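You operate a simulated robot arm through the tools that you are given. There is no shell and no other tool. Be economical: measure what you need, move in short steps, check, and stop when the job is done.

Carry out the task below with a simulated robot arm. There is one attempt and no reset: what you move stays moved.

TASK
Put things in order on the top of the folding table. At the end: the brown round brush stands where the blue lens brush stood; the brown wooden block from the top of the folding table stands where the blue candle stood; the blue lens brush stands where the green type brush stood; the blue candle from the top of the folding table stands on top of the blue canister; the green type brush stands where the brown wooden block stood; whatever was shut is shut again. Leave all else as you found it, and nothing knocked over.

It is judged by the outcome, as a careful person would: the job done as asked, and still so three seconds after it is handed in. It fails if anything else is knocked over, pushed out of place, dropped, spilled or broken.

THE ROBOT
A 7-joint arm with a two-finger parallel gripper, fixed in place. Base frame: the origin is at the foot of the arm, x ahead of it, y to its left, z up; the work surface is at about z = 0. Lengths are in m, angles in rad, forces in N, time in s.
With the tool pointing down near the work surface it reaches from about 0.22 to 0.58 m from the base axis. Its first joint turns from -1.152 to 1.152 rad. Payload 2.5 kg.
Tool frame: the origin (TCP) lies between the finger pads and is the grasp point; the fingertips stand 0.023 m ahead of it; z points along the fingers, y is the line along which they close. The gripper opens to 0.094 m. The fingers are 0.038 m wide and 0.01 m thick; the gripper's body (0.054 by 0.096 m) begins 0.039 m behind the TCP.
Orientation is that of the tool frame in the base frame, as [roll, pitch, yaw] about the fixed x, y, z axes, in that order (R = Rz(yaw) Ry(pitch) Rx(roll)). With the fingers straight down and closing along the base's y, the tool's x points along the base's -x, its y along +y and its z along -z.

THE INTERFACE
- The arm moves only by the tool apply_moves. Its argument "commands" is a list of rows, each a list of 7 numbers: the shift along the tool's x, y, z in cm, then the turn, a rotation vector about the tool's x, y, z in rad, then the gripper command, from -1 (fully open) to 1 (shut), values between in proportion. In form: [[dx, dy, dz, wx, wy, wz, jaw], ...]. A call has 1 to 8 rows; each row is the pose to reach, as a shift and turn from the pose commanded when the call began, along the tool's axes at that moment. A row lasts 0.2 s, in which the tool goes at most 0.05 m and 0.15 rad; a call with a longer step from one row to the next is refused whole, and so is a gripper value outside its range. A pose out of reach is approached as far as the arm can. The call stops where the force on the tool passes 40 N (or 10 N more than at its start, if that is more) or the arm is blocked; 0.2 s more then pass. The fingers move at their own pace (about 0.108 m/s each) and stop on an object; they squeeze with about 32 N. The grip force told is the motor's: it shows also when the fingers shut on nothing. Time passes only in rows, and 0.2 s behind the last, so rows that repeat a pose let the fingers close. It gives the time, the measured TCP pose, the force on the tool (base axes), the opening and the grip force at its end, in the units of the frame above (readings bear some noise).
- Cameras (640 x 400 px; columns grow to the right, rows downward): "scene" is fixed at [0.1262, -0.4061, 0.5566]; the picture's right is [0.80, -0.60, 0.00], its down [-0.27, -0.36, -0.89] and it looks along [0.53, 0.71, -0.45] (base axes); focal length 330 px, centre (320, 200). "wrist" rides on the gripper at [-0.039, 0, -0.044] in the tool frame; the picture's right is [0.00, -1.00, 0.00], its down [0.97, 0.00, -0.24] and it looks along [0.24, 0.00, 0.97] (tool axes); focal length 218 px, centre (320, 200).
- get_image(camera): a new picture of that camera. No time passes.
- point_at(camera, pixels): for up to 12 pixels [column, row] of the newest picture of that camera ("zoom" is the newest enlarged one), the place [x, y, z] in the base frame of the surface seen there, good to about 0.002 m. No time passes.
- zoom(camera, box): a new picture of the part [left, top, right, bottom] of that camera's present view, enlarged. No time passes.
- finish_job(): hands the job in; it is judged then, once.

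Work in short steps. Measure before you move; look again where a grasp or a placing could have gone wrong, and mend it. You have 80 turns and 54 pictures in all, those below and enlarged ones among them. Open the gripper and draw the arm clear of the work before you hand the job in, unless the task says otherwise; then end with one line.

The tools are called after ">>>" by a JSON object that holds its "api" and its "payload". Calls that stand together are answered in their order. apply_moves: Moves the arm, as the interface text tells. Its arguments: {"type":"object","properties":{"commands":{"type":"array","items":{"type":"array","items":{"type":"number"}}}},"required":["commands"]} The other tools are called the same way: get_image (camera) takes a picture; point_at (camera, pixels) gives the place of the surface under pixels of a picture; zoom (camera, box) takes an enlarged picture of a part of a camera's view; finish_job () hands the job in.

At the start:

```text
clock: 0.0
position: [0.369, 0.1561, 0.342]
tool_rot: [3.141, -0.001, -3.14]
ft_force: [0.0, 0.6, 0.7]
finger_gap: 0.0939
grasp_force: 0.0
```

scene: 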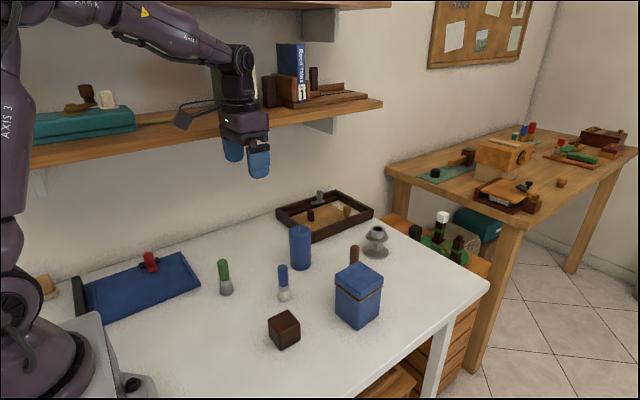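
wrist: 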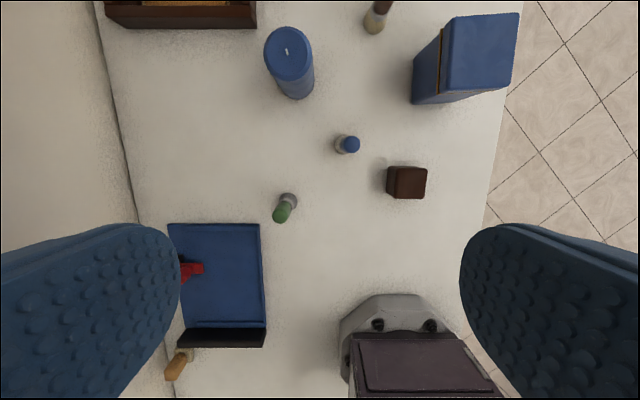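

The scene shows the green brush (225,278), blue brush (283,283), candle (300,248), block (284,330), canister (358,295) and brown brush (354,255). I'll enlarge the view to measure them.

>>> {"api": "zoom", "payload": {"camera": "scene", "box": [190, 180, 430, 360]}}

>>> {"api": "zoom", "payload": {"camera": "wrist", "box": [230, 0, 550, 240]}}

```text
2.22 times, centred on (310, 270) of scene
```

zoom: 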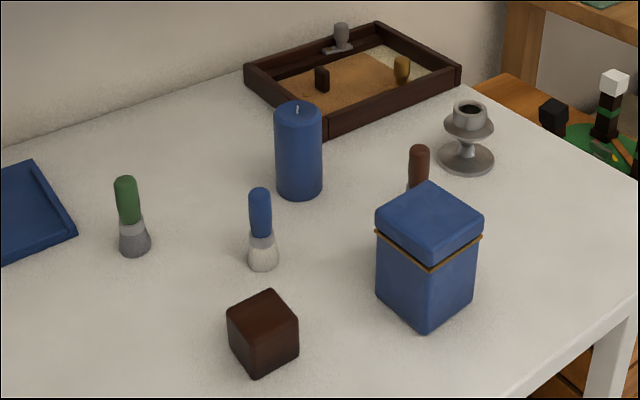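

```text
1.67 times, centred on (390, 120) of wrist
```

zoom: 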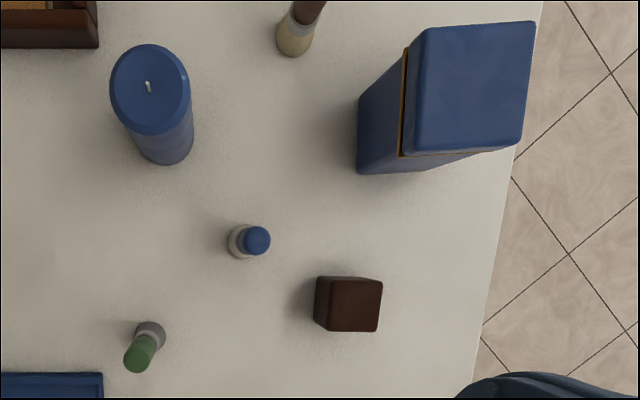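

Now I measure tops and bases in the enlarged wrist view, which is the newest zoom.

>>> {"api": "point_at", "payload": {"camera": "zoom", "pixels": [[137, 362], [258, 240], [355, 305], [150, 80], [470, 90], [316, 4], [294, 38], [325, 330], [378, 330], [383, 282], [150, 330], [235, 242]]}}

>>> {"api": "point_at", "payload": {"camera": "scene", "pixels": [[222, 262], [227, 292], [282, 266], [284, 298], [354, 247], [347, 266], [283, 316], [299, 230], [360, 272], [376, 230], [300, 268], [320, 195]]}}

>>> {"api": "point_at", "payload": {"camera": "wrist", "pixels": [[269, 62], [311, 55], [289, 30], [290, 79], [446, 15], [519, 14], [510, 85], [441, 92], [388, 168], [427, 168], [424, 198], [395, 198]]}}

```text
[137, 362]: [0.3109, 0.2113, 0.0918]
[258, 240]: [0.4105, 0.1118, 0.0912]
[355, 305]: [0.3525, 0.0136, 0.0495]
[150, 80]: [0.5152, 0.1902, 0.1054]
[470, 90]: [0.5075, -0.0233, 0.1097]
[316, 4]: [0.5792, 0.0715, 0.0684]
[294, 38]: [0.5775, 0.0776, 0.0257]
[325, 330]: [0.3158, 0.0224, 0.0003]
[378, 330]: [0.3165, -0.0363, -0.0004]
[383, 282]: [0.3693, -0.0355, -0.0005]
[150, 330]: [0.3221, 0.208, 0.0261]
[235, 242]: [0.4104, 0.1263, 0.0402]
```

```text
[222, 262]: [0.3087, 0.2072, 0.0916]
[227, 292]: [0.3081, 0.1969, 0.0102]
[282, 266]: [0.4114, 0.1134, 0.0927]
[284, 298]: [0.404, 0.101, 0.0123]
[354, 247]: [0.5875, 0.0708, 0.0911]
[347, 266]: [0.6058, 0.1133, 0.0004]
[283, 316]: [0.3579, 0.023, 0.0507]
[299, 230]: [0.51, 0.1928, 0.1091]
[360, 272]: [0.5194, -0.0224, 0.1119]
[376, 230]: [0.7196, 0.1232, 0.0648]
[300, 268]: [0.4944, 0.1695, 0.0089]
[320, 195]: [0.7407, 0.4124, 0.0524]
```

```text
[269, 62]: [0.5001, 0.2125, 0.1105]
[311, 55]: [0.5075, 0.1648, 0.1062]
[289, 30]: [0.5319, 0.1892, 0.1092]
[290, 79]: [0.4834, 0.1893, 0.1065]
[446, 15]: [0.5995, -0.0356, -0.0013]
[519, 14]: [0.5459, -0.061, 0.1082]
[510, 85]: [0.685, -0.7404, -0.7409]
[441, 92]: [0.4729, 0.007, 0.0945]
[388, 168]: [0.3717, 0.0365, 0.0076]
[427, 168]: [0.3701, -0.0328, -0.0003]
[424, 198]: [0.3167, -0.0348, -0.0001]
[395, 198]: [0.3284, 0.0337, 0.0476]
```

Next are the lid corners and the block's top corners, to get their centres and yaw.

>>> {"api": "point_at", "payload": {"camera": "scene", "pixels": [[337, 276], [359.5, 264.5], [380.5, 279.5], [359.5, 296], [270, 323], [287, 312.5], [298.5, 324.5], [281.5, 335], [261, 328], [290, 226], [309, 229], [300, 236]]}}

>>> {"api": "apply_moves", "payload": {"commands": [[-4, 1, 0, 0, 0, 0, -1], [-8, 2, 0, 0, 0, 0, -1], [-12, 3.3, 0, 0, 0, 0, -1], [-12, 3.3, 0, 0, 0, 0, -1]]}}

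>>> {"api": "get_image", "payload": {"camera": "wrist"}}

```text
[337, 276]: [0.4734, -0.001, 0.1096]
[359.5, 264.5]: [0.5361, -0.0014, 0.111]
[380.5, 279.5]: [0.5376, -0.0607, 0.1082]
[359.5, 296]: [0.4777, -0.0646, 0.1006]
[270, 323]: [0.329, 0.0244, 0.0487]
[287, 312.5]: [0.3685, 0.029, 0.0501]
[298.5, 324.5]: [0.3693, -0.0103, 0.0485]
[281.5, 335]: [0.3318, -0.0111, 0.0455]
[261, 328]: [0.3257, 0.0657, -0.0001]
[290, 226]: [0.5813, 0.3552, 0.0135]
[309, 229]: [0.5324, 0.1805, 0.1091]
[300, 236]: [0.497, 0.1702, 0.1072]
```

```text
clock: 1.0
position: [0.4899, 0.1873, 0.3412]
tool_rot: [3.141, -0.002, -3.141]
ft_force: [0.5, 0.5, 0.1]
finger_gap: 0.0939
grasp_force: 0.0
```

```text
49 pictures are left
```

wrist: 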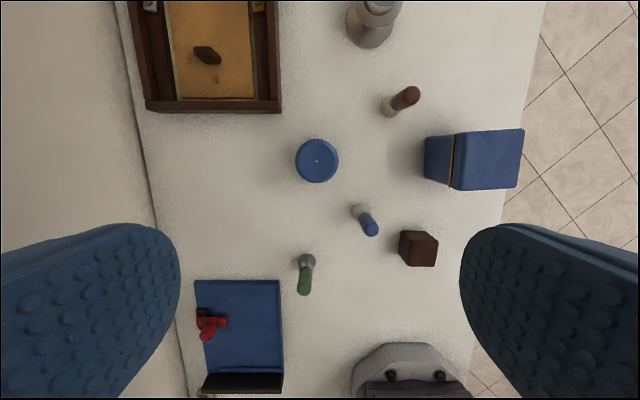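

Candle top now sits near (317,160) from straight above. I measure its edges, the brush axes and the brown brush.

>>> {"api": "point_at", "payload": {"camera": "wrist", "pixels": [[298, 161], [336, 161], [317, 141], [317, 180], [405, 97], [391, 107], [384, 106], [371, 229], [304, 290], [418, 249], [308, 257], [360, 209]]}}

>>> {"api": "zoom", "payload": {"camera": "wrist", "box": [280, 70, 540, 310]}}

```text
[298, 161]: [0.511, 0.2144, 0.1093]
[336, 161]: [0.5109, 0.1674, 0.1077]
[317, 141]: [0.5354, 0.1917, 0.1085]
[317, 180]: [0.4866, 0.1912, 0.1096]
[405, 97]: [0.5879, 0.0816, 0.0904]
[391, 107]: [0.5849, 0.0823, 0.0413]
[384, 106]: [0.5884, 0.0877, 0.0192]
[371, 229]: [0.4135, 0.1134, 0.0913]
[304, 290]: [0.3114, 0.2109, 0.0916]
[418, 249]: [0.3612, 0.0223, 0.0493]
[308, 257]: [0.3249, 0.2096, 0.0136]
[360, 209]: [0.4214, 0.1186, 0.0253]
```

```text
1.67 times, centred on (410, 190) of wrist
```

zoom: 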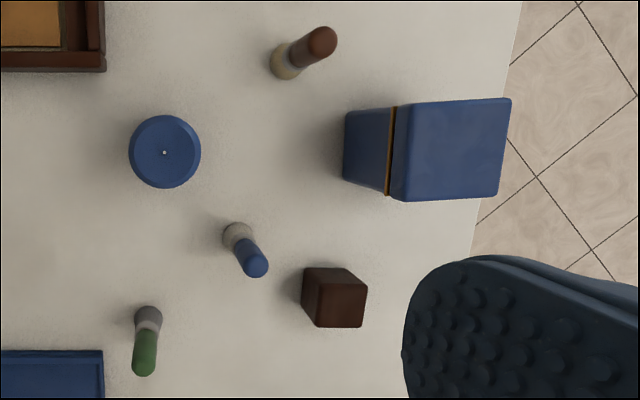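

Candle centre is (0.511, 0.191) with its top at 0.109. I descend open to z≈0.085 and grasp.

>>> {"api": "apply_moves", "payload": {"commands": [[-2.1, 0.4, 4, 0, 0, 0, -1], [-2.1, 0.4, 9, 0, 0, 0, -1], [-2.1, 0.4, 14, 0, 0, 0, -1], [-2.1, 0.4, 18.5, 0, 0, 0, -1], [-2.1, 0.4, 22, 0, 0, 0, -1], [-2.1, 0.4, 24, 0, 0, 0, -1], [-2.1, 0.4, 25.6, 0, 0, 0, -1], [-2.1, 0.4, 25.6, 0, 0, 0, -1]]}}

>>> {"api": "apply_moves", "payload": {"commands": [[0, 0, 0, 0, 0, 0, 0.3], [0, 0, 0, 0, 0, 0, 1], [0, 0, 0, 0, 0, 0, 1]]}}

>>> {"api": "get_image", "payload": {"camera": "scene"}}

```text
clock: 2.8
position: [0.5111, 0.1922, 0.0869]
tool_rot: [3.141, 0.0, -3.141]
ft_force: [0.0, 0.3, -0.3]
finger_gap: 0.094
grasp_force: 0.1
```

```text
clock: 3.6
position: [0.5103, 0.1927, 0.089]
tool_rot: [3.14, 0.0, 3.141]
ft_force: [0.3, 0.3, 0.2]
finger_gap: 0.0548
grasp_force: 31.9
```

```text
47 pictures are left
```

scene: 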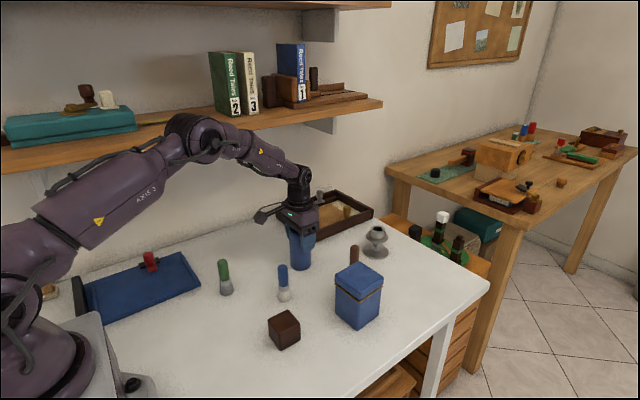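

The candle is held (gap 0.055). I lift it 16 cm, carry it to y = -0.031 and check.

>>> {"api": "apply_moves", "payload": {"commands": [[0, 0, -4, 0, 0, 0, 1], [0, 0, -8.5, 0, 0, 0, 1], [0, 0, -13, 0, 0, 0, 1], [0, 0, -16, 0, 0, 0, 1], [0, -4, -16, 0, 0, 0, 1], [0, -8, -16, 0, 0, 0, 1], [0, -12, -16, 0, 0, 0, 1], [0, -12, -16, 0, 0, 0, 1]]}}

>>> {"api": "apply_moves", "payload": {"commands": [[0.2, -4, 0, 0, 0, 0, 1], [0.4, -8, 0, 0, 0, 0, 1], [0.4, -10.3, 0, 0, 0, 0, 1], [0.4, -10.3, 0, 0, 0, 0, 1]]}}

>>> {"api": "zoom", "payload": {"camera": "scene", "box": [260, 150, 460, 340]}}

```text
clock: 5.4
position: [0.509, 0.0711, 0.2471]
tool_rot: [-3.141, -0.001, -3.142]
ft_force: [-0.7, -0.1, -2.3]
finger_gap: 0.0547
grasp_force: 32.0
```

```text
clock: 6.4
position: [0.5065, -0.0304, 0.2452]
tool_rot: [3.141, 0.001, 3.141]
ft_force: [-0.1, 0.3, -2.4]
finger_gap: 0.0548
grasp_force: 31.7
```

```text
2.11 times, centred on (360, 245) of scene
```

zoom: 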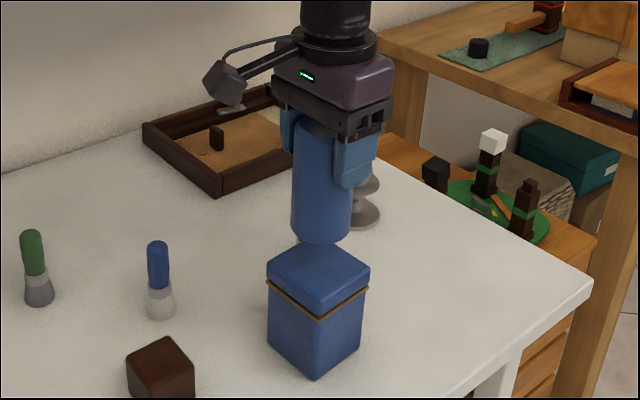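

The candle hangs centred over the lid. I lower to just above contact, then in fine steps.

>>> {"api": "apply_moves", "payload": {"commands": [[0, 0, 2, 0, 0, 0, 1], [0, 0, 3.4, 0, 0, 0, 1], [0, 0, 3.8, 0, 0, 0, 1], [0, 0, 4.1, 0, 0, 0, 1], [0, 0, 4.3, 0, 0, 0, 1], [0, 0, 4.3, 0, 0, 0, 1]]}}

>>> {"api": "zoom", "payload": {"camera": "scene", "box": [300, 190, 420, 340]}}

```text
clock: 7.8
position: [0.5054, -0.0301, 0.2023]
tool_rot: [-3.141, -0.001, 3.14]
ft_force: [-1.1, 0.0, -2.1]
finger_gap: 0.0549
grasp_force: 32.0
```

```text
2.67 times, centred on (360, 265) of scene
```

zoom: 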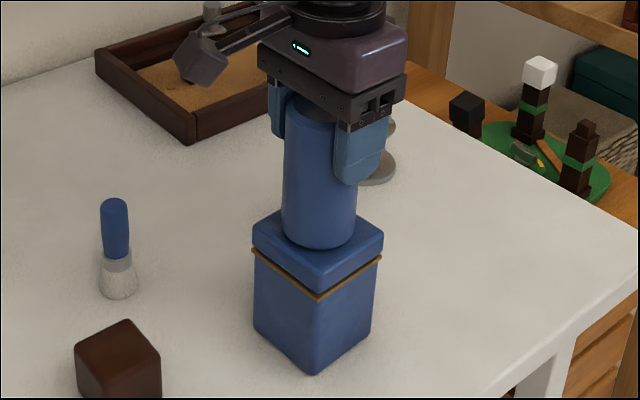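

It is nearly touching and centred. I take 1 mm steps down and watch the force.

>>> {"api": "apply_moves", "payload": {"commands": [[0, 0, 0.1, 0, 0, 0, 1], [0, 0, 0.2, 0, 0, 0, 1], [0, 0, 0.2, 0, 0, 0, 1]]}}

```text
clock: 8.6
position: [0.5066, -0.0314, 0.2006]
tool_rot: [3.14, 0.0, 3.14]
ft_force: [-0.2, 0.1, -2.4]
finger_gap: 0.0549
grasp_force: 32.2
```

>>> {"api": "apply_moves", "payload": {"commands": [[0, 0, 0.1, 0, 0, 0, 1], [0, 0, 0.15, 0, 0, 0, 1], [0, 0, 0.15, 0, 0, 0, 1]]}}

```text
clock: 9.4
position: [0.5063, -0.0307, 0.1997]
tool_rot: [-3.142, -0.001, -3.142]
ft_force: [-0.6, -0.5, -1.5]
finger_gap: 0.0551
grasp_force: 32.0
```

>>> {"api": "apply_moves", "payload": {"commands": [[0, 0, 0.1, 0, 0, 0, 1], [0, 0, 0.1, 0, 0, 0, 1]]}}

```text
clock: 10.0
position: [0.5067, -0.0309, 0.1984]
tool_rot: [3.141, 0.0, -3.14]
ft_force: [-0.1, 0.0, -2.1]
finger_gap: 0.0551
grasp_force: 31.8
```

>>> {"api": "apply_moves", "payload": {"commands": [[0, 0, 0.1, 0, 0, 0, 1], [0, 0, 0.2, 0, 0, 0, 1], [0, 0, 0.2, 0, 0, 0, 1]]}}

```text
clock: 10.8
position: [0.506, -0.0316, 0.1972]
tool_rot: [-3.14, 0.0, -3.141]
ft_force: [-3.1, 1.2, 5.4]
finger_gap: 0.0549
grasp_force: 32.0
```

Contact (force +7 N). I release by opening gently, then rise.

>>> {"api": "apply_moves", "payload": {"commands": [[0, 0, 0, 0, 0, 0, 0], [0, 0, 0, 0, 0, 0, -0.5], [0, 0, 0, 0, 0, 0, -1], [0, 0, 0, 0, 0, 0, -1], [0, 0, -3, 0, 0, 0, -1], [0, 0, -7, 0, 0, 0, -1], [0, 0, -11, 0, 0, 0, -1], [0, 0, -11, 0, 0, 0, -1]]}}

>>> {"api": "get_image", "payload": {"camera": "scene"}}

>>> {"api": "get_image", "payload": {"camera": "wrist"}}

```text
clock: 12.6
position: [0.5088, -0.0317, 0.3081]
tool_rot: [3.141, 0.0, 3.14]
ft_force: [-0.6, 0.7, -0.4]
finger_gap: 0.0939
grasp_force: 0.1
```

```text
44 pictures are left
```

scene: 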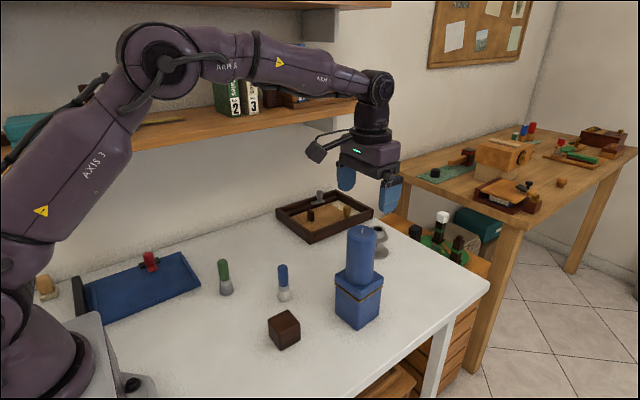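

```text
43 pictures are left
```

wrist: 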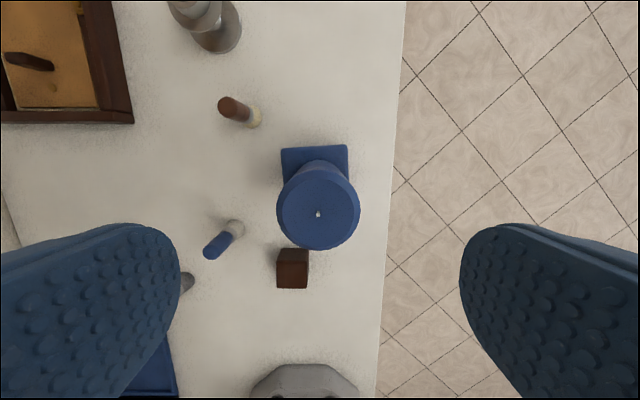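

The candle stands on the canister. I move over the block at (0.349, 0.010), staying high, and look.

>>> {"api": "apply_moves", "payload": {"commands": [[4, 1, 0, 0, 0, 0, -1], [8, 2, 0, 0, 0, 0, -1], [12, 3, 0, 0, 0, 0, -1], [16, 4.2, 0, 0, 0, 0, -1], [16, 4.2, 4, 0, 0, 0, -1], [16, 4.2, 8, 0, 0, 0, -1], [16, 4.2, 8, 0, 0, 0, -1]]}}

>>> {"api": "get_image", "payload": {"camera": "wrist"}}

```text
clock: 14.2
position: [0.3456, 0.0092, 0.2272]
tool_rot: [-3.141, 0.0, -3.14]
ft_force: [0.7, 0.2, 1.1]
finger_gap: 0.094
grasp_force: 0.1
```

```text
42 pictures are left
```

wrist: 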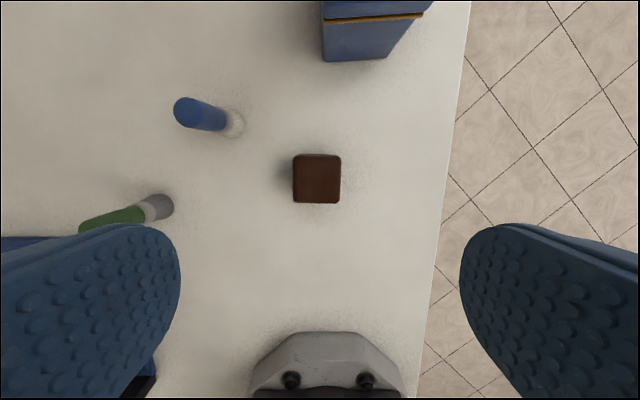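

>>> {"api": "point_at", "payload": {"camera": "wrist", "pixels": [[296, 158], [338, 158], [338, 199], [297, 199], [317, 179]]}}

```text
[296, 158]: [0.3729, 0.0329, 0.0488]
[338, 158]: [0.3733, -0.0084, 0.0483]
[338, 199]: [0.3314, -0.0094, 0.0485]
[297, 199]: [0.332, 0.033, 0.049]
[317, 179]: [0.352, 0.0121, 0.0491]
```

Block centre is (0.352, 0.012), yaw about 0. I descend to z = 0.03 and grasp.

>>> {"api": "apply_moves", "payload": {"commands": [[-0.6, 0.3, 4.5, 0, 0, 0, -1], [-0.6, 0.3, 9, 0, 0, 0, -1], [-0.6, 0.3, 13, 0, 0, 0, -1], [-0.6, 0.3, 16.5, 0, 0, 0, -1], [-0.6, 0.3, 18.5, 0, 0, 0, -1], [-0.6, 0.3, 19.6, 0, 0, 0, -1], [-0.6, 0.3, 19.6, 0, 0, 0, -1]]}}

>>> {"api": "apply_moves", "payload": {"commands": [[0, 0, 0, 0, 0, 0, 0.2], [0, 0, 0, 0, 0, 0, 0.5], [0, 0, 0, 0, 0, 0, 1], [0, 0, 0, 0, 0, 0, 1]]}}

```text
clock: 15.8
position: [0.3512, 0.0149, 0.0309]
tool_rot: [-3.14, 0.0, 3.142]
ft_force: [-0.2, 0.9, 0.2]
finger_gap: 0.0941
grasp_force: 0.0
```

```text
clock: 16.8
position: [0.3519, 0.0137, 0.0294]
tool_rot: [-3.141, 0.0, 3.141]
ft_force: [0.8, 0.0, 0.0]
finger_gap: 0.0495
grasp_force: 32.5
```

Held (gap 0.0495). I lift 15 cm, carry it to the candle's old place (0.511, 0.192) and lower it.

>>> {"api": "apply_moves", "payload": {"commands": [[0, 0, -5, 0, 0, 0, 1], [0, 0, -10, 0, 0, 0, 1], [0, 0, -15, 0, 0, 0, 1], [-3.2, 3.6, -15, 0, 0, 0, 1], [-6.4, 7.2, -15, 0, 0, 0, 1], [-9.6, 10.8, -15, 0, 0, 0, 1], [-12.8, 14.4, -15, 0, 0, 0, 1], [-15.9, 17.8, -15, 0, 0, 0, 1]]}}

>>> {"api": "apply_moves", "payload": {"commands": [[0, 0, 4, 0, 0, 0, 1], [0, 0, 8, 0, 0, 0, 1], [0, 0, 11, 0, 0, 0, 1], [0, 0, 13.5, 0, 0, 0, 1], [0, 0, 14.3, 0, 0, 0, 1], [0, 0, 14.5, 0, 0, 0, 1], [0, 0, 14.5, 0, 0, 0, 1]]}}

```text
clock: 18.6
position: [0.5121, 0.1906, 0.1793]
tool_rot: [3.141, -0.002, 3.142]
ft_force: [0.1, 0.0, 0.0]
finger_gap: 0.0495
grasp_force: 32.0
```

```text
clock: 20.2
position: [0.511, 0.1911, 0.0352]
tool_rot: [3.141, 0.0, 3.142]
ft_force: [0.2, -0.2, 0.0]
finger_gap: 0.0496
grasp_force: 31.8
```

>>> {"api": "apply_moves", "payload": {"commands": [[0, 0, 0.2, 0, 0, 0, 1], [0, 0, 0.4, 0, 0, 0, 1], [0, 0, 0.4, 0, 0, 0, 1]]}}

>>> {"api": "zoom", "payload": {"camera": "scene", "box": [240, 180, 360, 300]}}

```text
clock: 21.0
position: [0.5106, 0.1925, 0.032]
tool_rot: [3.141, 0.0, -3.141]
ft_force: [-0.7, -0.1, -0.4]
finger_gap: 0.0497
grasp_force: 32.1
```

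```text
3.33 times, centred on (300, 240) of scene
```

zoom: 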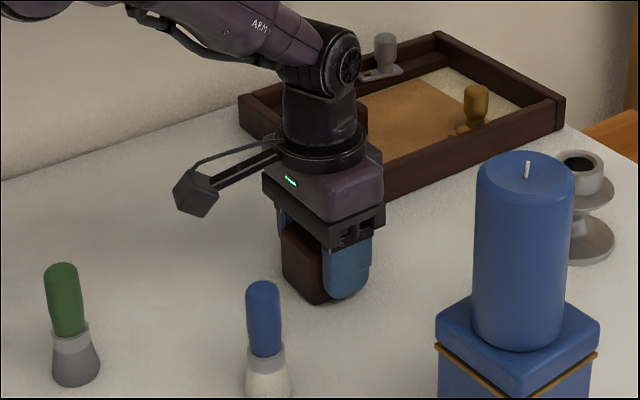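

>>> {"api": "apply_moves", "payload": {"commands": [[0, 0, 0.1, 0, 0, 0, 1], [0, 0, 0.2, 0, 0, 0, 1], [0, 0, 0.2, 0, 0, 0, 1]]}}

```text
clock: 21.8
position: [0.5107, 0.1919, 0.0305]
tool_rot: [3.14, 0.003, 3.141]
ft_force: [-3.9, -1.8, 9.2]
finger_gap: 0.0498
grasp_force: 32.0
```

Contact at 9 N. I release, rise, and look at the block from above.

>>> {"api": "apply_moves", "payload": {"commands": [[0, 0, 0, 0, 0, 0, 0], [0, 0, 0, 0, 0, 0, -1], [0, 0, 0, 0, 0, 0, -1], [0, 0, -4, 0, 0, 0, -1], [0, 0, -8.5, 0, 0, 0, -1], [0, 0, -13, 0, 0, 0, -1], [0, 0, -18, 0, 0, 0, -1], [0, 0, -18, 0, 0, 0, -1]]}}

>>> {"api": "apply_moves", "payload": {"commands": [[4, 0.4, 0, 0, 0, 0, -1], [8, 0.8, 0, 0, 0, 0, -1], [12, 1.2, 0, 0, 0, 0, -1], [16, 1.6, 0, 0, 0, 0, -1], [20, 1.8, 0, 0, 0, 0, -1], [20, 1.8, 0, 0, 0, 0, -1]]}}

>>> {"api": "get_image", "payload": {"camera": "wrist"}}

>>> {"api": "get_image", "payload": {"camera": "scene"}}

```text
clock: 23.6
position: [0.512, 0.193, 0.2102]
tool_rot: [3.14, 0.0, 3.141]
ft_force: [-0.8, -0.5, 0.7]
finger_gap: 0.094
grasp_force: 0.1
```

```text
clock: 25.0
position: [0.3116, 0.2115, 0.2119]
tool_rot: [3.141, 0.0, 3.141]
ft_force: [0.4, -0.5, -0.8]
finger_gap: 0.0942
grasp_force: 0.0
```

```text
40 pictures are left
```

wrist: 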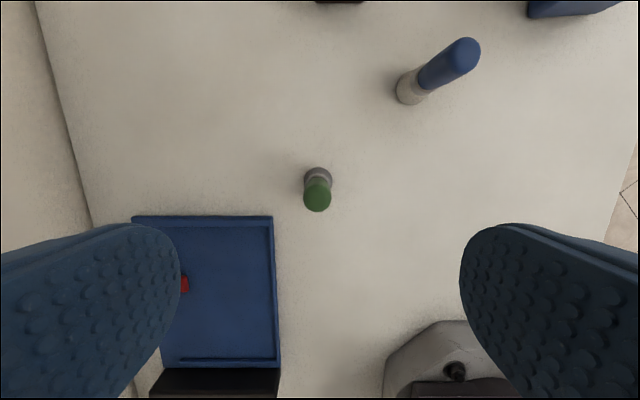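

```text
39 pictures are left
```

scene: 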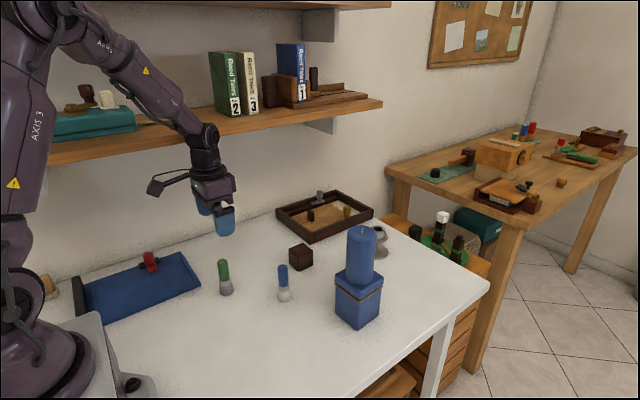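

>>> {"api": "point_at", "payload": {"camera": "wrist", "pixels": [[317, 195], [305, 196], [330, 196], [317, 209], [268, 218], [273, 240], [200, 217], [317, 170], [304, 178], [331, 178]]}}

```text
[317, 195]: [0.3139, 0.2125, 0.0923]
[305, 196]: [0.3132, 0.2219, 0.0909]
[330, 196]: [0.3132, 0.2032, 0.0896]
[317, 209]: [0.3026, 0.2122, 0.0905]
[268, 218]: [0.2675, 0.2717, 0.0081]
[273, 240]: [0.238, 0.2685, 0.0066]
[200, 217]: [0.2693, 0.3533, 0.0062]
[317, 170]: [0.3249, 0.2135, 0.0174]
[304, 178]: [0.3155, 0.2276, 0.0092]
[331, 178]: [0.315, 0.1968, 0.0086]
```

Green axis is at (0.313, 0.212). The tray is low and clear of the fingers. I descend to z = 0.072 and grasp.

>>> {"api": "apply_moves", "payload": {"commands": [[-0.15, 0.1, 4, 0, 0, 0, -1], [-0.15, 0.1, 8, 0, 0, 0, -1], [-0.15, 0.1, 11.5, 0, 0, 0, -1], [-0.15, 0.1, 13.8, 0, 0, 0, -1], [-0.15, 0.1, 13.8, 0, 0, 0, -1]]}}

>>> {"api": "apply_moves", "payload": {"commands": [[0, 0, 0, 0, 0, 0, 0.3], [0, 0, 0, 0, 0, 0, 0.6], [0, 0, 0, 0, 0, 0, 1], [0, 0, 0, 0, 0, 0, 1], [0, 0, 0, 0, 0, 0, 1]]}}

>>> {"api": "get_image", "payload": {"camera": "wrist"}}

```text
clock: 26.2
position: [0.31, 0.2125, 0.0722]
tool_rot: [-3.141, -0.001, 3.141]
ft_force: [-0.5, -1.3, -0.2]
finger_gap: 0.0942
grasp_force: 0.0
```

```text
clock: 27.4
position: [0.3107, 0.2133, 0.0718]
tool_rot: [-3.141, 0.001, 3.141]
ft_force: [0.1, 0.7, -0.4]
finger_gap: 0.0225
grasp_force: 31.9
```

```text
38 pictures are left
```

wrist: 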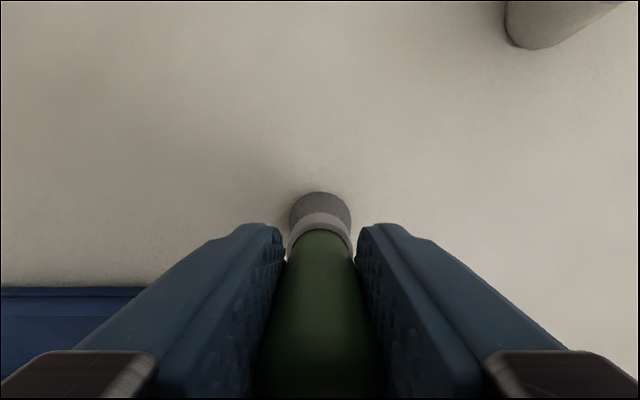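

The green brush is held. I lift 12 cm, carry it to the block's old place (0.352, 0.0125) and lower it to just above the table.

>>> {"api": "apply_moves", "payload": {"commands": [[0, 0, -4, 0, 0, 0, 1], [0, 0, -8, 0, 0, 0, 1], [0, 0, -12, 0, 0, 0, 1], [-0.8, -4, -12, 0, 0, 0, 1], [-1.6, -8, -12, 0, 0, 0, 1], [-2.4, -12, -12, 0, 0, 0, 1], [-3.2, -16, -12, 0, 0, 0, 1], [-4, -20, -12, 0, 0, 0, 1]]}}

>>> {"api": "apply_moves", "payload": {"commands": [[0, 0, 4, 0, 0, 0, 1], [0, 0, 8, 0, 0, 0, 1], [0, 0, 10.5, 0, 0, 0, 1], [0, 0, 11.5, 0, 0, 0, 1], [0, 0, 11.7, 0, 0, 0, 1], [0, 0, 11.7, 0, 0, 0, 1]]}}

```text
clock: 29.2
position: [0.3537, 0.0098, 0.1915]
tool_rot: [3.141, -0.002, 3.141]
ft_force: [-0.4, 0.2, -0.1]
finger_gap: 0.0226
grasp_force: 31.7
```

```text
clock: 30.6
position: [0.3522, 0.0114, 0.0749]
tool_rot: [-3.141, 0.0, -3.141]
ft_force: [0.5, 0.1, -0.5]
finger_gap: 0.0224
grasp_force: 31.8
```

>>> {"api": "apply_moves", "payload": {"commands": [[0, 0, 0.15, 0, 0, 0, 1], [0, 0, 0.3, 0, 0, 0, 1], [0, 0, 0.3, 0, 0, 0, 1]]}}

>>> {"api": "get_image", "payload": {"camera": "wrist"}}

```text
clock: 31.4
position: [0.3534, 0.0111, 0.0721]
tool_rot: [3.141, 0.002, -3.141]
ft_force: [-1.2, 0.9, 21.8]
finger_gap: 0.0225
grasp_force: 31.8
```

```text
37 pictures are left
```

wrist: 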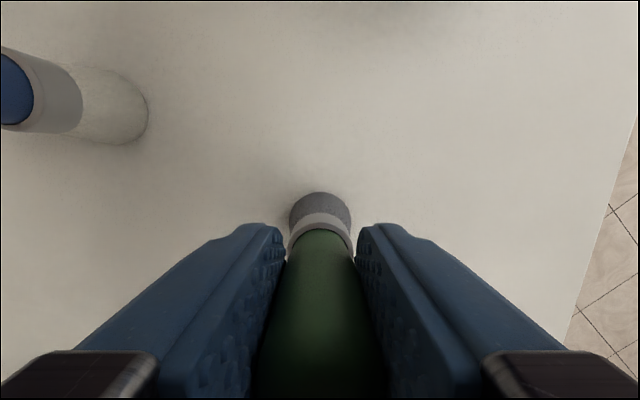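

Firm contact (22 N). I ease up 1 mm, release, rise and move toward the blue brush at (0.412, 0.112).

>>> {"api": "apply_moves", "payload": {"commands": [[0, 0, -0.1, 0, 0, 0, 1], [0, 0, -0.1, 0, 0, 0, 0.4], [0, 0, -0.1, 0, 0, 0, -0.5], [0, 0, -0.1, 0, 0, 0, -1], [0, 0, -4, 0, 0, 0, -1], [0, 0, -8, 0, 0, 0, -1], [0, 0, -12.5, 0, 0, 0, -1], [0, 0, -13.5, 0, 0, 0, -1]]}}

>>> {"api": "apply_moves", "payload": {"commands": [[-2, 3.5, 0, 0, 0, 0, -1], [-4, 7, 0, 0, 0, 0, -1], [-5.9, 10, 0, 0, 0, 0, -1], [-5.9, 10, 0, 0, 0, 0, -1]]}}

>>> {"api": "get_image", "payload": {"camera": "wrist"}}

>>> {"api": "get_image", "payload": {"camera": "scene"}}

```text
clock: 33.2
position: [0.353, 0.0115, 0.2064]
tool_rot: [3.141, 0.0, 3.141]
ft_force: [-0.9, 0.1, -0.1]
finger_gap: 0.0939
grasp_force: 0.0
```

```text
clock: 34.2
position: [0.4134, 0.1121, 0.2074]
tool_rot: [-3.141, 0.0, -3.141]
ft_force: [0.3, -0.1, 0.6]
finger_gap: 0.0942
grasp_force: 0.1
```

```text
36 pictures are left
```

wrist: 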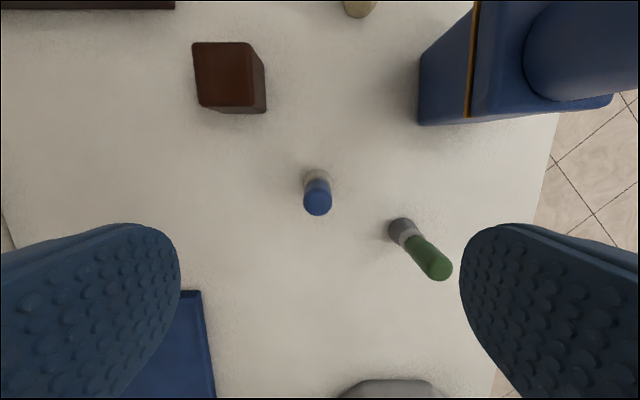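

```text
35 pictures are left
```

scene: 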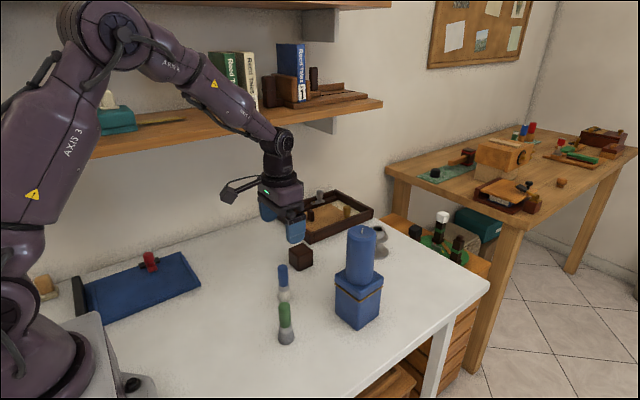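

>>> {"api": "point_at", "payload": {"camera": "wrist", "pixels": [[317, 198], [306, 197], [330, 197], [317, 178], [305, 180], [330, 180], [392, 240], [411, 222], [437, 268], [222, 72]]}}

```text
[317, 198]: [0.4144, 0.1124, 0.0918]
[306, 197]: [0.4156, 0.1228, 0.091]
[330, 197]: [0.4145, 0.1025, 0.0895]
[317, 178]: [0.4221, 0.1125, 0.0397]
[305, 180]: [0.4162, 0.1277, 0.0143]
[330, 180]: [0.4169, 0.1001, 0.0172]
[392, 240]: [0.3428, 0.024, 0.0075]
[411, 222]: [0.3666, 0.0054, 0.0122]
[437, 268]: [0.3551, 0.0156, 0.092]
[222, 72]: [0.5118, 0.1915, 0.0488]
```

Blue brush axis is (0.414, 0.1125). I descend to z≈0.072 and grasp.

>>> {"api": "apply_moves", "payload": {"commands": [[-0.1, 0.05, 4, 0, 0, 0, -1], [-0.1, 0.05, 8, 0, 0, 0, -1], [-0.1, 0.05, 11.5, 0, 0, 0, -1], [-0.1, 0.05, 13.5, 0, 0, 0, -1], [-0.1, 0.05, 13.5, 0, 0, 0, -1]]}}

>>> {"api": "apply_moves", "payload": {"commands": [[0, 0, 0, 0, 0, 0, 0.3], [0, 0, 0, 0, 0, 0, 0.6], [0, 0, 0, 0, 0, 0, 1], [0, 0, 0, 0, 0, 0, 1], [0, 0, 0, 0, 0, 0, 1]]}}

```text
clock: 35.4
position: [0.4131, 0.113, 0.072]
tool_rot: [-3.14, -0.001, -3.141]
ft_force: [-1.1, 0.7, -1.0]
finger_gap: 0.0941
grasp_force: 0.0
```

```text
clock: 36.6
position: [0.4125, 0.1121, 0.0731]
tool_rot: [-3.142, -0.002, -3.141]
ft_force: [0.0, -0.4, 0.4]
finger_gap: 0.0226
grasp_force: 31.6
```

Held. I lift, carry by (-0.101, +0.100) to the green brush's old place, then lower.

>>> {"api": "apply_moves", "payload": {"commands": [[0, 0, -4, 0, 0, 0, 1], [0, 0, -8, 0, 0, 0, 1], [2.5, 2.5, -8, 0, 0, 0, 1], [5, 5, -8, 0, 0, 0, 1], [7.5, 7.5, -8, 0, 0, 0, 1], [10.1, 10, -8, 0, 0, 0, 1], [10.1, 10, -4, 0, 0, 0, 1], [10.1, 10, -1, 0, 0, 0, 1]]}}

>>> {"api": "apply_moves", "payload": {"commands": [[0, 0, 0.6, 0, 0, 0, 1], [0, 0, 0.8, 0, 0, 0, 1], [0, 0, 0.9, 0, 0, 0, 1], [0, 0, 0.9, 0, 0, 0, 1]]}}

```text
clock: 38.4
position: [0.3093, 0.2106, 0.0827]
tool_rot: [3.141, -0.001, 3.14]
ft_force: [0.6, -0.4, -0.4]
finger_gap: 0.0223
grasp_force: 31.9
```

```text
clock: 39.4
position: [0.3119, 0.2114, 0.0729]
tool_rot: [3.14, 0.0, 3.141]
ft_force: [-3.7, -2.3, 16.0]
finger_gap: 0.0224
grasp_force: 32.0
```

Contact at 16 N with the TCP at (0.312, 0.211). I release, rise, and move to view the brown brush.

>>> {"api": "apply_moves", "payload": {"commands": [[0, 0, -0.1, 0, 0, 0, 1], [0, 0, -0.1, 0, 0, 0, 0.4], [0, 0, -0.1, 0, 0, 0, -0.5], [0, 0, -0.1, 0, 0, 0, -1], [0, 0, -4, 0, 0, 0, -1], [0, 0, -8, 0, 0, 0, -1], [0, 0, -12.5, 0, 0, 0, -1], [0, 0, -17, 0, 0, 0, -1]]}}

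>>> {"api": "apply_moves", "payload": {"commands": [[-4, -2, 0, 0, 0, 0, -1], [-8, -4, 0, 0, 0, 0, -1], [-12, -6, 0, 0, 0, 0, -1], [-16, -8, 0, 0, 0, 0, -1], [-20, -10.5, 0, 0, 0, 0, -1], [-23, -13, 0, 0, 0, 0, -1], [-23, -13, 0, 0, 0, 0, -1]]}}

>>> {"api": "get_image", "payload": {"camera": "wrist"}}

>>> {"api": "get_image", "payload": {"camera": "scene"}}

```text
clock: 41.2
position: [0.3116, 0.2104, 0.2451]
tool_rot: [-3.14, 0.0, 3.141]
ft_force: [0.6, -0.1, 0.0]
finger_gap: 0.094
grasp_force: 0.0
```

```text
clock: 42.8
position: [0.5425, 0.0825, 0.2443]
tool_rot: [3.141, 0.001, 3.141]
ft_force: [0.4, -0.5, -1.1]
finger_gap: 0.094
grasp_force: 0.0
```

```text
34 pictures are left
```

wrist: 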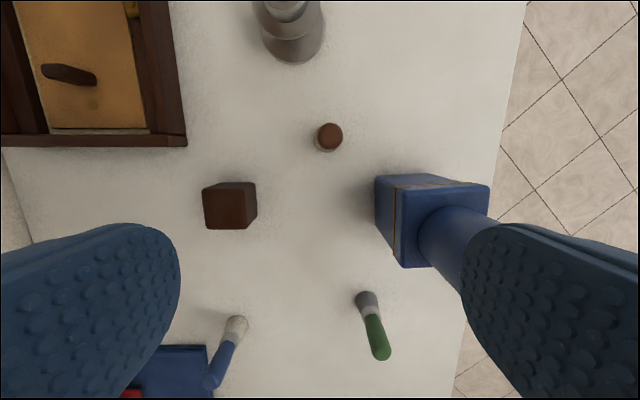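

```text
33 pictures are left
```

scene: 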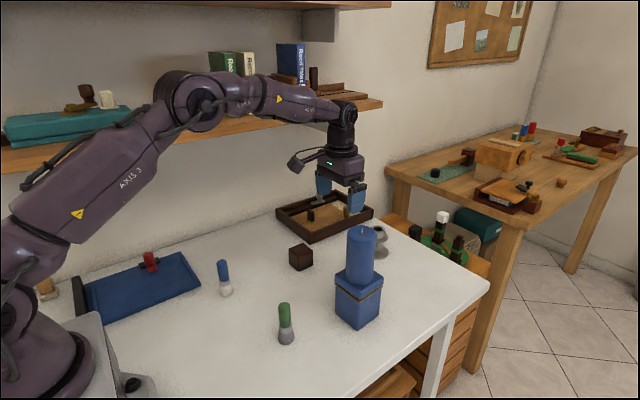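

>>> {"api": "point_at", "payload": {"camera": "wrist", "pixels": [[330, 135], [319, 135], [341, 135], [330, 125], [318, 141], [322, 150], [240, 325], [214, 378], [378, 352], [229, 207], [441, 175], [375, 185]]}}

```text
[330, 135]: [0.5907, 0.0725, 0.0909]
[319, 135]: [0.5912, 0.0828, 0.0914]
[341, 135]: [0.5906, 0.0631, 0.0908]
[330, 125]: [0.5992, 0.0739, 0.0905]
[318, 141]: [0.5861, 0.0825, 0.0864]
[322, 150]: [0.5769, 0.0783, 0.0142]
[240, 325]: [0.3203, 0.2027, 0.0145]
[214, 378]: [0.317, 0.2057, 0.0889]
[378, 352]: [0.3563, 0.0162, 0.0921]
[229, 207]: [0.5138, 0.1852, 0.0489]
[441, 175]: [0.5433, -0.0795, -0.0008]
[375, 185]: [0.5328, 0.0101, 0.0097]
```

Brown brush axis is (0.590, 0.073). I move above it with a half-closed gripper, then step down and watch the reach.

>>> {"api": "apply_moves", "payload": {"commands": [[-2.4, -0.95, 0, 0, 0, 0, -0.4], [-4.75, -0.95, 0, 0, 0, 0, -0.4], [-4.75, -0.95, 4, 0, 0, 0, -0.4], [-4.75, -0.95, 8, 0, 0, 0, -0.4], [-4.75, -0.95, 11, 0, 0, 0, -0.4], [-4.75, -0.95, 11, 0, 0, 0, -0.4]]}}

>>> {"api": "get_image", "payload": {"camera": "wrist"}}

```text
clock: 44.2
position: [0.5906, 0.0726, 0.1308]
tool_rot: [3.142, 0.001, -3.141]
ft_force: [-0.4, 0.0, 0.1]
finger_gap: 0.0657
grasp_force: 0.0
```

```text
32 pictures are left
```

wrist: 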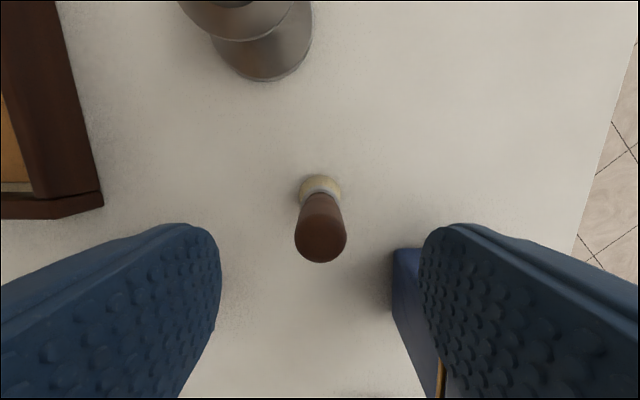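

The brush is centred between the fingers (320,230). I descend 5.8 cm more and grasp.

>>> {"api": "apply_moves", "payload": {"commands": [[0, 0, 2.5, 0, 0, 0, -0.4], [0, 0, 4.5, 0, 0, 0, -0.4], [0, 0, 5.8, 0, 0, 0, -0.4], [0, 0, 5.8, 0, 0, 0, -0.4]]}}

>>> {"api": "apply_moves", "payload": {"commands": [[0, 0, 0, 0, 0, 0, 0.3], [0, 0, 0, 0, 0, 0, 0.6], [0, 0, 0, 0, 0, 0, 1], [0, 0, 0, 0, 0, 0, 1]]}}

>>> {"api": "get_image", "payload": {"camera": "wrist"}}

```text
clock: 45.2
position: [0.5907, 0.071, 0.0721]
tool_rot: [3.142, 0.0, 3.14]
ft_force: [-1.2, 0.5, -0.6]
finger_gap: 0.0657
grasp_force: 0.2
```

```text
clock: 46.2
position: [0.5897, 0.0724, 0.0731]
tool_rot: [-3.141, 0.0, -3.14]
ft_force: [0.0, 0.5, -0.3]
finger_gap: 0.0223
grasp_force: 32.1
```

```text
31 pictures are left
```

wrist: 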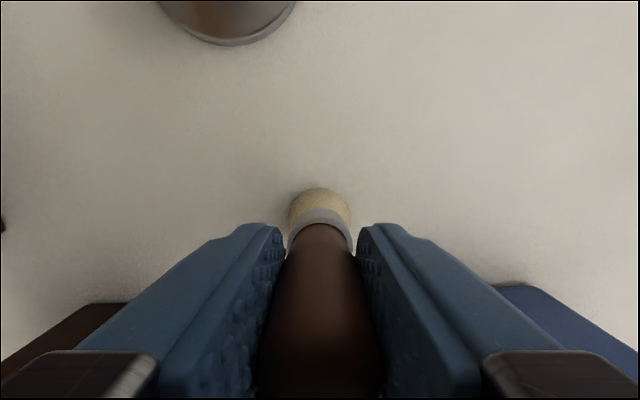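

Held. I lift 12 cm, shift left away from the candle, then go back to (0.413, 0.1125).

>>> {"api": "apply_moves", "payload": {"commands": [[0, 0, -4, 0, 0, 0, 1], [0, 0, -8, 0, 0, 0, 1], [0, 4, -10, 0, 0, 0, 1], [4.5, 4, -10, 0, 0, 0, 1], [9, 4, -10, 0, 0, 0, 1], [13.5, 4, -10, 0, 0, 0, 1], [17.65, 4, -10, 0, 0, 0, 1], [17.65, 4, -10, 0, 0, 0, 1]]}}

>>> {"api": "apply_moves", "payload": {"commands": [[0, 0, 4, 0, 0, 0, 1], [0, 0, 7.5, 0, 0, 0, 1], [0, 0, 9.5, 0, 0, 0, 1], [0, 0, 9.8, 0, 0, 0, 1], [0, 0, 9.8, 0, 0, 0, 1]]}}

```text
clock: 48.0
position: [0.4131, 0.111, 0.1773]
tool_rot: [-3.141, 0.0, -3.14]
ft_force: [-0.2, 0.8, 0.0]
finger_gap: 0.0221
grasp_force: 31.9
```

```text
clock: 49.2
position: [0.4134, 0.1104, 0.0764]
tool_rot: [3.14, 0.0, 3.141]
ft_force: [0.5, 0.4, -0.4]
finger_gap: 0.0224
grasp_force: 32.0
```

>>> {"api": "apply_moves", "payload": {"commands": [[0, 0.1, 0.2, 0, 0, 0, 1], [0, 0.1, 0.35, 0, 0, 0, 1], [0, 0.1, 0.35, 0, 0, 0, 1]]}}

```text
clock: 50.0
position: [0.4124, 0.114, 0.0734]
tool_rot: [-3.139, 0.0, -3.141]
ft_force: [-5.7, -2.5, 19.0]
finger_gap: 0.0225
grasp_force: 32.0
```

Contact at 19 N. I release, rise, draw back and check everything.

>>> {"api": "apply_moves", "payload": {"commands": [[0, 0, -0.1, 0, 0, 0, 1], [0, 0, -0.1, 0, 0, 0, 0.4], [0, 0, -0.1, 0, 0, 0, -0.5], [0, 0, -0.1, 0, 0, 0, -1], [0, 0, -4, 0, 0, 0, -1], [0, 0, -8, 0, 0, 0, -1], [0, 0, -12.5, 0, 0, 0, -1], [0, 0, -17, 0, 0, 0, -1]]}}

>>> {"api": "apply_moves", "payload": {"commands": [[2, 2, -4, 0, 0, 0, -1], [4.4, 4.4, -8, 0, 0, 0, -1], [4.4, 4.4, -10, 0, 0, 0, -1], [4.4, 4.4, -10, 0, 0, 0, -1]]}}

>>> {"api": "get_image", "payload": {"camera": "scene"}}

>>> {"api": "get_image", "payload": {"camera": "wrist"}}

>>> {"api": "zoom", "payload": {"camera": "scene", "box": [190, 180, 430, 360]}}

```text
clock: 51.8
position: [0.4135, 0.1124, 0.242]
tool_rot: [3.14, -0.002, 3.141]
ft_force: [-0.2, 0.1, -0.2]
finger_gap: 0.094
grasp_force: 0.0
```

```text
refused: row 2 steps farther than a row can; nothing moved
```

```text
30 pictures are left
```

scene: 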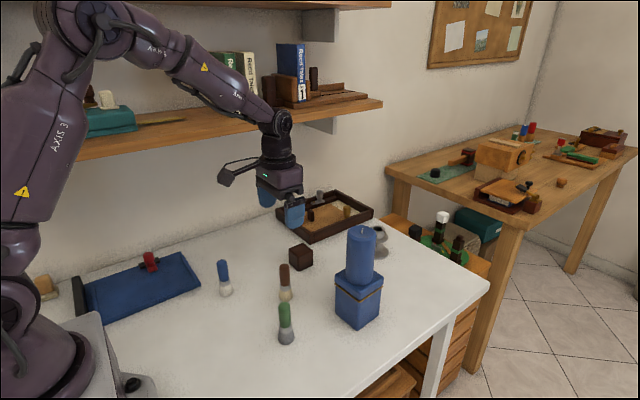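

```text
29 pictures are left
```

wrist: 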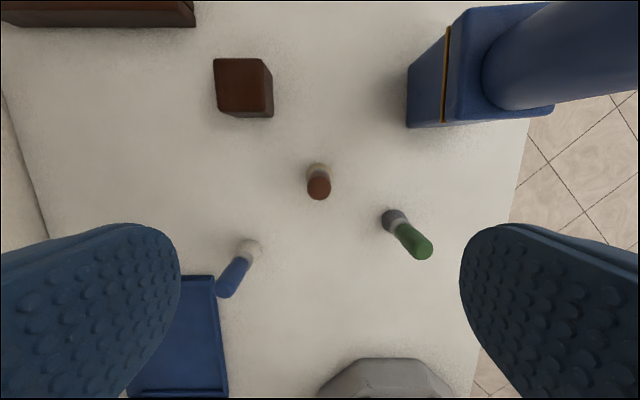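

```text
2.22 times, centred on (310, 270) of scene
```

zoom: 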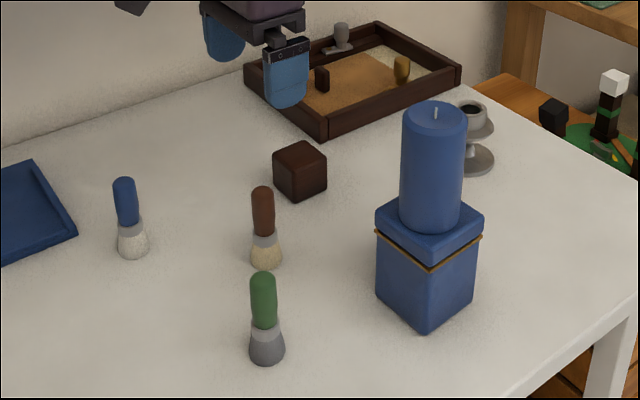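

Everything is standing in its place. I raise the arm clear with a short last move, then hand in.

>>> {"api": "apply_moves", "payload": {"commands": [[1, 1, -4, 0, 0, 0, -1], [2.5, 2.5, -8, 0, 0, 0, -1], [4, 4, -10, 0, 0, 0, -1], [4, 4, -10, 0, 0, 0, -1]]}}

>>> {"api": "finish_job", "payload": {}}

```text
clock: 52.8
position: [0.371, 0.1533, 0.3424]
tool_rot: [-3.141, 0.0, 3.141]
ft_force: [-0.4, 0.2, -0.2]
finger_gap: 0.0941
grasp_force: 0.1
```

```text
The job is handed in.
```

The job is handed in: the blue candle is on the blue canister, and the wooden block and all three brushes stand in their assigned places, with nothing knocked over or opened.
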